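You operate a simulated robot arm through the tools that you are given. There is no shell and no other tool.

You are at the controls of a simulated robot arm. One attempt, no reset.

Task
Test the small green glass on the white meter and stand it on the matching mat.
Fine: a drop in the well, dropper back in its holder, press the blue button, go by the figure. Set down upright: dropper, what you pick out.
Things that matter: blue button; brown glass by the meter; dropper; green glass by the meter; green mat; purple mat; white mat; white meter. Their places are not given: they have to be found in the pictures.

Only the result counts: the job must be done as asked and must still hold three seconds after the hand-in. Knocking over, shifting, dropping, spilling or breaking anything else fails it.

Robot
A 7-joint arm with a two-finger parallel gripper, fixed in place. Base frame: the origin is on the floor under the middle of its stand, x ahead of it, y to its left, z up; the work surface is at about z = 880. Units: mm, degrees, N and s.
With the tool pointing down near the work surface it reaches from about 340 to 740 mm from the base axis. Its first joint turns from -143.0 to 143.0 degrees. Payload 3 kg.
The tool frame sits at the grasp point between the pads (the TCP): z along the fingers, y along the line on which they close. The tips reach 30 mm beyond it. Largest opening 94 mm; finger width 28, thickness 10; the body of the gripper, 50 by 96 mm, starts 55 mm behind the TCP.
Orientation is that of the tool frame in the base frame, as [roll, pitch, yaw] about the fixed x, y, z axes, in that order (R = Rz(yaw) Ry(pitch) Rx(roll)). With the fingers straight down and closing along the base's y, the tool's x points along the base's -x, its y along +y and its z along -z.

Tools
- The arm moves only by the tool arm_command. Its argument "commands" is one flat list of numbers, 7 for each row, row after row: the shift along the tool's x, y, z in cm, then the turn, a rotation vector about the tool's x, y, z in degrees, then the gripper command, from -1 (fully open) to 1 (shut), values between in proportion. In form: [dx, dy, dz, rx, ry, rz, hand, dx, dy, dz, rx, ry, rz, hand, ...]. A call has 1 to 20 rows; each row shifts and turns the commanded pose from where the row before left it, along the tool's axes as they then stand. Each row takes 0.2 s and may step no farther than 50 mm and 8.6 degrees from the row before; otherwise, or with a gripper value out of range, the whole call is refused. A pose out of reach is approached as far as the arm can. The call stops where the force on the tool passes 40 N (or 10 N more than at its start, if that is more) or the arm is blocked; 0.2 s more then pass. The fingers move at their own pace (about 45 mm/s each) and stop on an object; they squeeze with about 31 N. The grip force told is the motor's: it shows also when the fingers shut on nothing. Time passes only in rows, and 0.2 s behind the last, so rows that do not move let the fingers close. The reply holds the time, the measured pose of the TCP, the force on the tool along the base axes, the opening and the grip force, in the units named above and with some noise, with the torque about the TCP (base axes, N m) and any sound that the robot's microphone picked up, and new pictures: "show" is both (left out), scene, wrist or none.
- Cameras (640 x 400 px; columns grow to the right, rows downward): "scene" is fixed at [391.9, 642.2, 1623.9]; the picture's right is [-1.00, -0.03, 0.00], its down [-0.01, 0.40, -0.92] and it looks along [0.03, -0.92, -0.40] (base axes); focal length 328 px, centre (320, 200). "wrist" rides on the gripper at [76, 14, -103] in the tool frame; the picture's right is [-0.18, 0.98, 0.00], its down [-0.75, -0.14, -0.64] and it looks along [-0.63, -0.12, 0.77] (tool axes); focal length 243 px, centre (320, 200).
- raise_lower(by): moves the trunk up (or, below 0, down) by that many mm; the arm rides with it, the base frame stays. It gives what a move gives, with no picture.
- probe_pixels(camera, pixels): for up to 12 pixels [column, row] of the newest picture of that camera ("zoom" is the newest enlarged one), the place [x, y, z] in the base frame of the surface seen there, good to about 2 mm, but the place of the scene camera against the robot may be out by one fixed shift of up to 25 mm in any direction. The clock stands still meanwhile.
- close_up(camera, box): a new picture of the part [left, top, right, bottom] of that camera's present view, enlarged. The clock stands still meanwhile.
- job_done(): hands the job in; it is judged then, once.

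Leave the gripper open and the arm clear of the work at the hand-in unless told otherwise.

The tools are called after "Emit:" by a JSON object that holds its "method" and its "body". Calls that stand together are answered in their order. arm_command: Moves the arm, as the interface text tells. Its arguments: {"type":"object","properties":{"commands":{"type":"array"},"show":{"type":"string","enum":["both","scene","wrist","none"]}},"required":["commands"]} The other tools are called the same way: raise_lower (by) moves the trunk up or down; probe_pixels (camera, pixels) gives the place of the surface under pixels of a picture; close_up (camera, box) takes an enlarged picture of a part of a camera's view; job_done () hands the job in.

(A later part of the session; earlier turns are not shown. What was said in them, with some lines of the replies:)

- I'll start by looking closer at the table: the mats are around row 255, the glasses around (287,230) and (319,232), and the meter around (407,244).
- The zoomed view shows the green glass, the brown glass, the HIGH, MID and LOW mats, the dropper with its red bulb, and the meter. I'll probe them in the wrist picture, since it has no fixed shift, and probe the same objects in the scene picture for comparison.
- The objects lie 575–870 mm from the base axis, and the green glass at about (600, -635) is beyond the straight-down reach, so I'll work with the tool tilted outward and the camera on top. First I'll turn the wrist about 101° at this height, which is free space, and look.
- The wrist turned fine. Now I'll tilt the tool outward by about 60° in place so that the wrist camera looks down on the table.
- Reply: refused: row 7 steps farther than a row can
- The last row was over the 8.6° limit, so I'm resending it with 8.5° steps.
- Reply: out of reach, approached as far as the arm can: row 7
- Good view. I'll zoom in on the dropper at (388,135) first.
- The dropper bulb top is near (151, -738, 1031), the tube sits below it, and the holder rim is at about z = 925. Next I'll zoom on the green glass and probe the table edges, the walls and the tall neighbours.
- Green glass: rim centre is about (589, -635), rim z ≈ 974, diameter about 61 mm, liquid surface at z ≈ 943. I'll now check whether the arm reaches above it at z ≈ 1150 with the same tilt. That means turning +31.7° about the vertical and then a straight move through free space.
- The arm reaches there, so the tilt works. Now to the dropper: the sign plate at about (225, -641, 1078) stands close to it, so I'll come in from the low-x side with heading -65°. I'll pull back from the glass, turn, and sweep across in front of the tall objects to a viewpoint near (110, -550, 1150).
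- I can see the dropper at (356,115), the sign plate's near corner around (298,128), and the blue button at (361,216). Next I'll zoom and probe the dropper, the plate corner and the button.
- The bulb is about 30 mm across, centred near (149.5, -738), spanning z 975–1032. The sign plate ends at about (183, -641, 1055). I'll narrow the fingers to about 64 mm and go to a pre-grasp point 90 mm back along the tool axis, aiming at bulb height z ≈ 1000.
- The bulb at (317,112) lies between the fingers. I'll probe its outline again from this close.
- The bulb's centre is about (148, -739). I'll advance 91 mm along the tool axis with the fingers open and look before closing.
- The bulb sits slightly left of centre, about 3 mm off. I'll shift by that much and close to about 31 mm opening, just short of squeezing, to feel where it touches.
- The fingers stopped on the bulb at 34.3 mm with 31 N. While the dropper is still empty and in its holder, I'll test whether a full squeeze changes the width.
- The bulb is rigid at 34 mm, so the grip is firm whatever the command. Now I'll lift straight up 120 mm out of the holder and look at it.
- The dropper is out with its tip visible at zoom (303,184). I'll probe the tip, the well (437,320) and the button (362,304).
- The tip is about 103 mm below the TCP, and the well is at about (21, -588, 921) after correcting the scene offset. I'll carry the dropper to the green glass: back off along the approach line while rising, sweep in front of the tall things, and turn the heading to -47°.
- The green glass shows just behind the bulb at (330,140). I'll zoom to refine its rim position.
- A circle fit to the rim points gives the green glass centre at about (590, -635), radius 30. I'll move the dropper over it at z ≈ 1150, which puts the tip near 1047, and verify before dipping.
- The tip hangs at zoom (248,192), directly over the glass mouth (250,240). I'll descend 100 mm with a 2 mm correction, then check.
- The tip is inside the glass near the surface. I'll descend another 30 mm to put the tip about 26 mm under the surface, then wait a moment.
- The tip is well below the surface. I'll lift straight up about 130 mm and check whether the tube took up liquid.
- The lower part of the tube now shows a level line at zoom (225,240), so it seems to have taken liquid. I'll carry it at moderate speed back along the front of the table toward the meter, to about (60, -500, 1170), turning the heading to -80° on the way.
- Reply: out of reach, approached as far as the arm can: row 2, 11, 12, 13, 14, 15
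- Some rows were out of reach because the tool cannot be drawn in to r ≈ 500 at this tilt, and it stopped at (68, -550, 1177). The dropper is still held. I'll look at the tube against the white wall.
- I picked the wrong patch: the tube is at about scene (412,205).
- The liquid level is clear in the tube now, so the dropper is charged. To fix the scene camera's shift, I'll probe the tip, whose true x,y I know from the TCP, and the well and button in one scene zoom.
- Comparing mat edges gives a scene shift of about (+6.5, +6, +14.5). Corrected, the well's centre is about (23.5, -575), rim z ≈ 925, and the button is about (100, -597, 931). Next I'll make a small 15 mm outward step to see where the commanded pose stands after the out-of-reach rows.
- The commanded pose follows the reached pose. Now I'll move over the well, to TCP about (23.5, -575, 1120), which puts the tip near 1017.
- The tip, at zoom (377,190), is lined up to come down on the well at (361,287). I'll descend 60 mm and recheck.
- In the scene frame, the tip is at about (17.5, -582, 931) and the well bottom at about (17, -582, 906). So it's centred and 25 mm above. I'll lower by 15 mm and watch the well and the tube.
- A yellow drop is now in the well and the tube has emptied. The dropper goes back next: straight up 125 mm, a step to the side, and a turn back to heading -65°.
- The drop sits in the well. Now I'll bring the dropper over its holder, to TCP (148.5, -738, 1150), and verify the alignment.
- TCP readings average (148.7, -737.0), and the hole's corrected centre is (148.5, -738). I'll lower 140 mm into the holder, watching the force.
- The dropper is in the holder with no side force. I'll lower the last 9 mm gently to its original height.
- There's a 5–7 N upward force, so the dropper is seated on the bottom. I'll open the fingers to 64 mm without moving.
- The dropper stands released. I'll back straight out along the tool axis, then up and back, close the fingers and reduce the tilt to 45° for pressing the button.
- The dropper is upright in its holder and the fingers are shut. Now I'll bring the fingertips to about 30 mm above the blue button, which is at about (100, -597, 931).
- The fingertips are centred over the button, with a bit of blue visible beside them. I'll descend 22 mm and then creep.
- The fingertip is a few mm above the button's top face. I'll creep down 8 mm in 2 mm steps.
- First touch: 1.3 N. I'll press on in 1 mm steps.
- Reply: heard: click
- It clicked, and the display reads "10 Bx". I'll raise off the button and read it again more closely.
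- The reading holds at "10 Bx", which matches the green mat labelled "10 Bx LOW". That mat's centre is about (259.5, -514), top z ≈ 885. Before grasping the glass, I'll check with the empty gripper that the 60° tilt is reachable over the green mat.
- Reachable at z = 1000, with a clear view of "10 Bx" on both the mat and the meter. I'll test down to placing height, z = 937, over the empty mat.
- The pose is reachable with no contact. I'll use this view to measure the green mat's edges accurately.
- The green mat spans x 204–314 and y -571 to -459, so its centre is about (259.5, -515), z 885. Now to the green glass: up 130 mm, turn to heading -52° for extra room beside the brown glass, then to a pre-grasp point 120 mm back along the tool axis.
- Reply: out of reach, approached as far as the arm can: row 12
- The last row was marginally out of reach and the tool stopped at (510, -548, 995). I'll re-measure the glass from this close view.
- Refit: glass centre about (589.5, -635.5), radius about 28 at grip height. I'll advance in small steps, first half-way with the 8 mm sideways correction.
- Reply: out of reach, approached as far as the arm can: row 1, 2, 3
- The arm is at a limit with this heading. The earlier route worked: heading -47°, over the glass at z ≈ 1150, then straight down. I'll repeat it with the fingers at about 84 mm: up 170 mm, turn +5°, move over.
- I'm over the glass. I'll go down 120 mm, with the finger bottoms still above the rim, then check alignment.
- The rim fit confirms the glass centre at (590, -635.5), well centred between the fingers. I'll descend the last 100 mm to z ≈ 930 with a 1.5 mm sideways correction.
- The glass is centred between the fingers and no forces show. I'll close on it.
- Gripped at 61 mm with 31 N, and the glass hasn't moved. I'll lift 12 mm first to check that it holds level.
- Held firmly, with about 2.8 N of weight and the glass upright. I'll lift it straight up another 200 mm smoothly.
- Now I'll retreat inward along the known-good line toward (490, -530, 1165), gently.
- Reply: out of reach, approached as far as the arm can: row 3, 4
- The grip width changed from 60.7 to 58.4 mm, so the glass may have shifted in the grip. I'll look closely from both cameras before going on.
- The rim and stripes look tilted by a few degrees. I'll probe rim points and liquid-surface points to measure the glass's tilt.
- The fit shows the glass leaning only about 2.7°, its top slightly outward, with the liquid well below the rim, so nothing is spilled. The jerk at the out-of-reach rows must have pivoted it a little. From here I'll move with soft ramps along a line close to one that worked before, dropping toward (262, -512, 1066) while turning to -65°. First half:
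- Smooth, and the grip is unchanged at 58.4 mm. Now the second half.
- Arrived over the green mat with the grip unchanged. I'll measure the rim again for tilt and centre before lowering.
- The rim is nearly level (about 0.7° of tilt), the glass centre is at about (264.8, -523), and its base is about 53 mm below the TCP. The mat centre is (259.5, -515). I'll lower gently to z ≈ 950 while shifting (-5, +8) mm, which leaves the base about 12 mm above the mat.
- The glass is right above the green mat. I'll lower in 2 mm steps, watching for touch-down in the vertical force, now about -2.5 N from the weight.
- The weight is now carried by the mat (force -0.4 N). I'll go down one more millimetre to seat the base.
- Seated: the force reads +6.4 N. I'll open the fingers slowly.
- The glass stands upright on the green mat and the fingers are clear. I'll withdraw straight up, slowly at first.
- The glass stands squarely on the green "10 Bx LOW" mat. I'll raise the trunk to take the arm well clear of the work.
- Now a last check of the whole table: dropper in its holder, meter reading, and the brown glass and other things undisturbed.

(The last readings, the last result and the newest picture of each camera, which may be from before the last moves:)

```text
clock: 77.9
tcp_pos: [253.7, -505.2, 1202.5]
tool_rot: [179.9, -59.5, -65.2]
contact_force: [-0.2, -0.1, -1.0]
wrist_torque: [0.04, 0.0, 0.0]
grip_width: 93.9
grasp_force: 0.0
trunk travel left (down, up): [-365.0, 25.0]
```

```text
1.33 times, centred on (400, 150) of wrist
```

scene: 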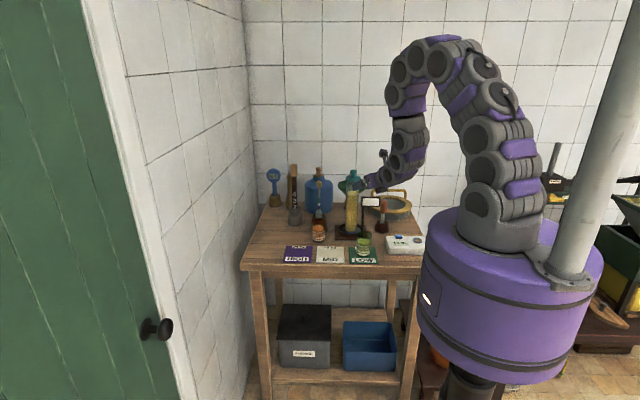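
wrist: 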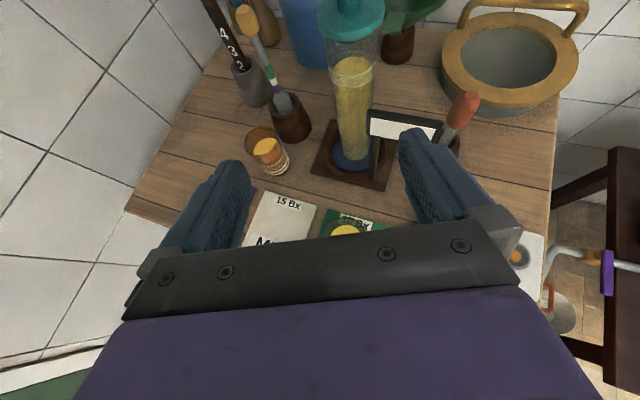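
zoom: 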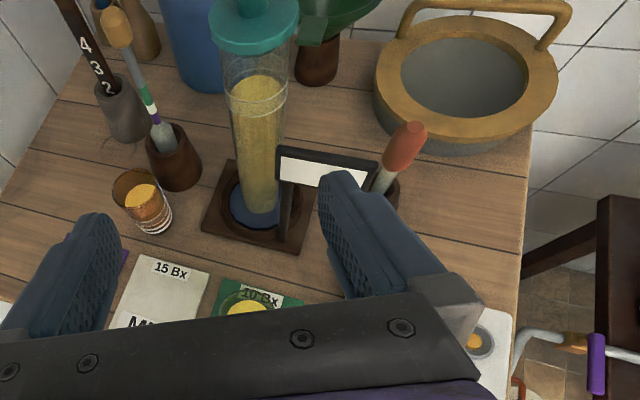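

Everything looks in order. I'll do one closer check on the brown glass and the dropper before handing in.

Emit:
{"method": "close_up", "body": {"camera": "scene", "box": [290, 195, 350, 250]}}

Emit:
{"method": "close_up", "body": {"camera": "scene", "box": [340, 195, 430, 270]}}

```text
7.27 times, centred on (320, 222) of scene
```

zoom: 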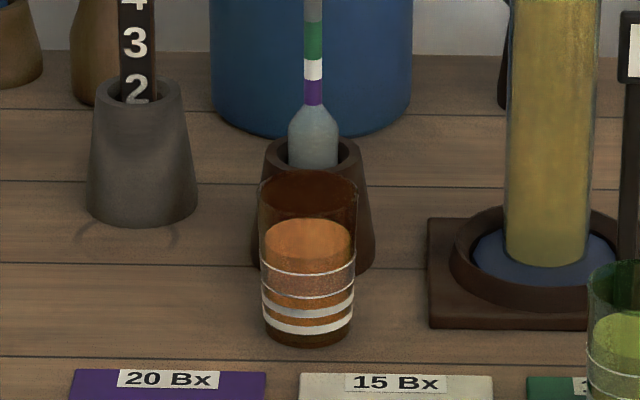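

```text
5.33 times, centred on (385, 232) of scene
```

zoom: 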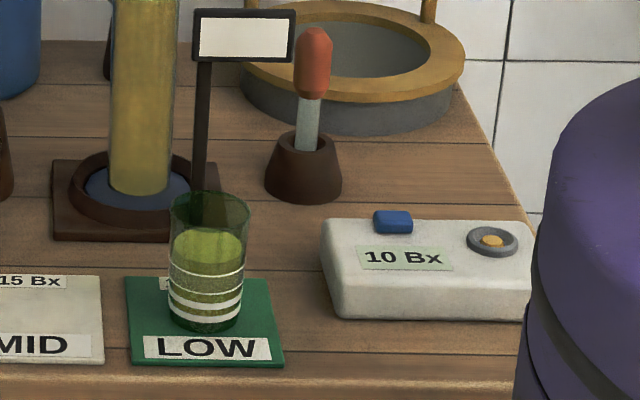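

The green glass stands upright on the green "10 Bx" mat, matching the meter reading of 10 Bx. The dropper is upright in its holder, the brown glass and everything else are undisturbed, and the gripper is open and clear. I'm handing in.

Emit:
{"method": "job_done", "body": {}}

```text
The job is handed in.
```

I tested the green glass and the white meter read 10 Bx. It now stands upright on the green mat labelled "10 Bx LOW". I've handed the job in, but no verdict has come back yet.

- **Test:** one dip in the green glass put a drop in the well. The button clicked, and the display still showed 10 Bx at the last check.
- **Dropper:** it is back in its holder, standing upright.
- **Everything else:** nothing I checked had been moved, knocked over or spilled, including the brown glass.
- **Slip in the grip:** the green glass shifted slightly in the gripper during a jerk on the way to the mat. It leaned about 3° at most and nothing spilled.

The gripper is open and the arm is raised clear of the table.
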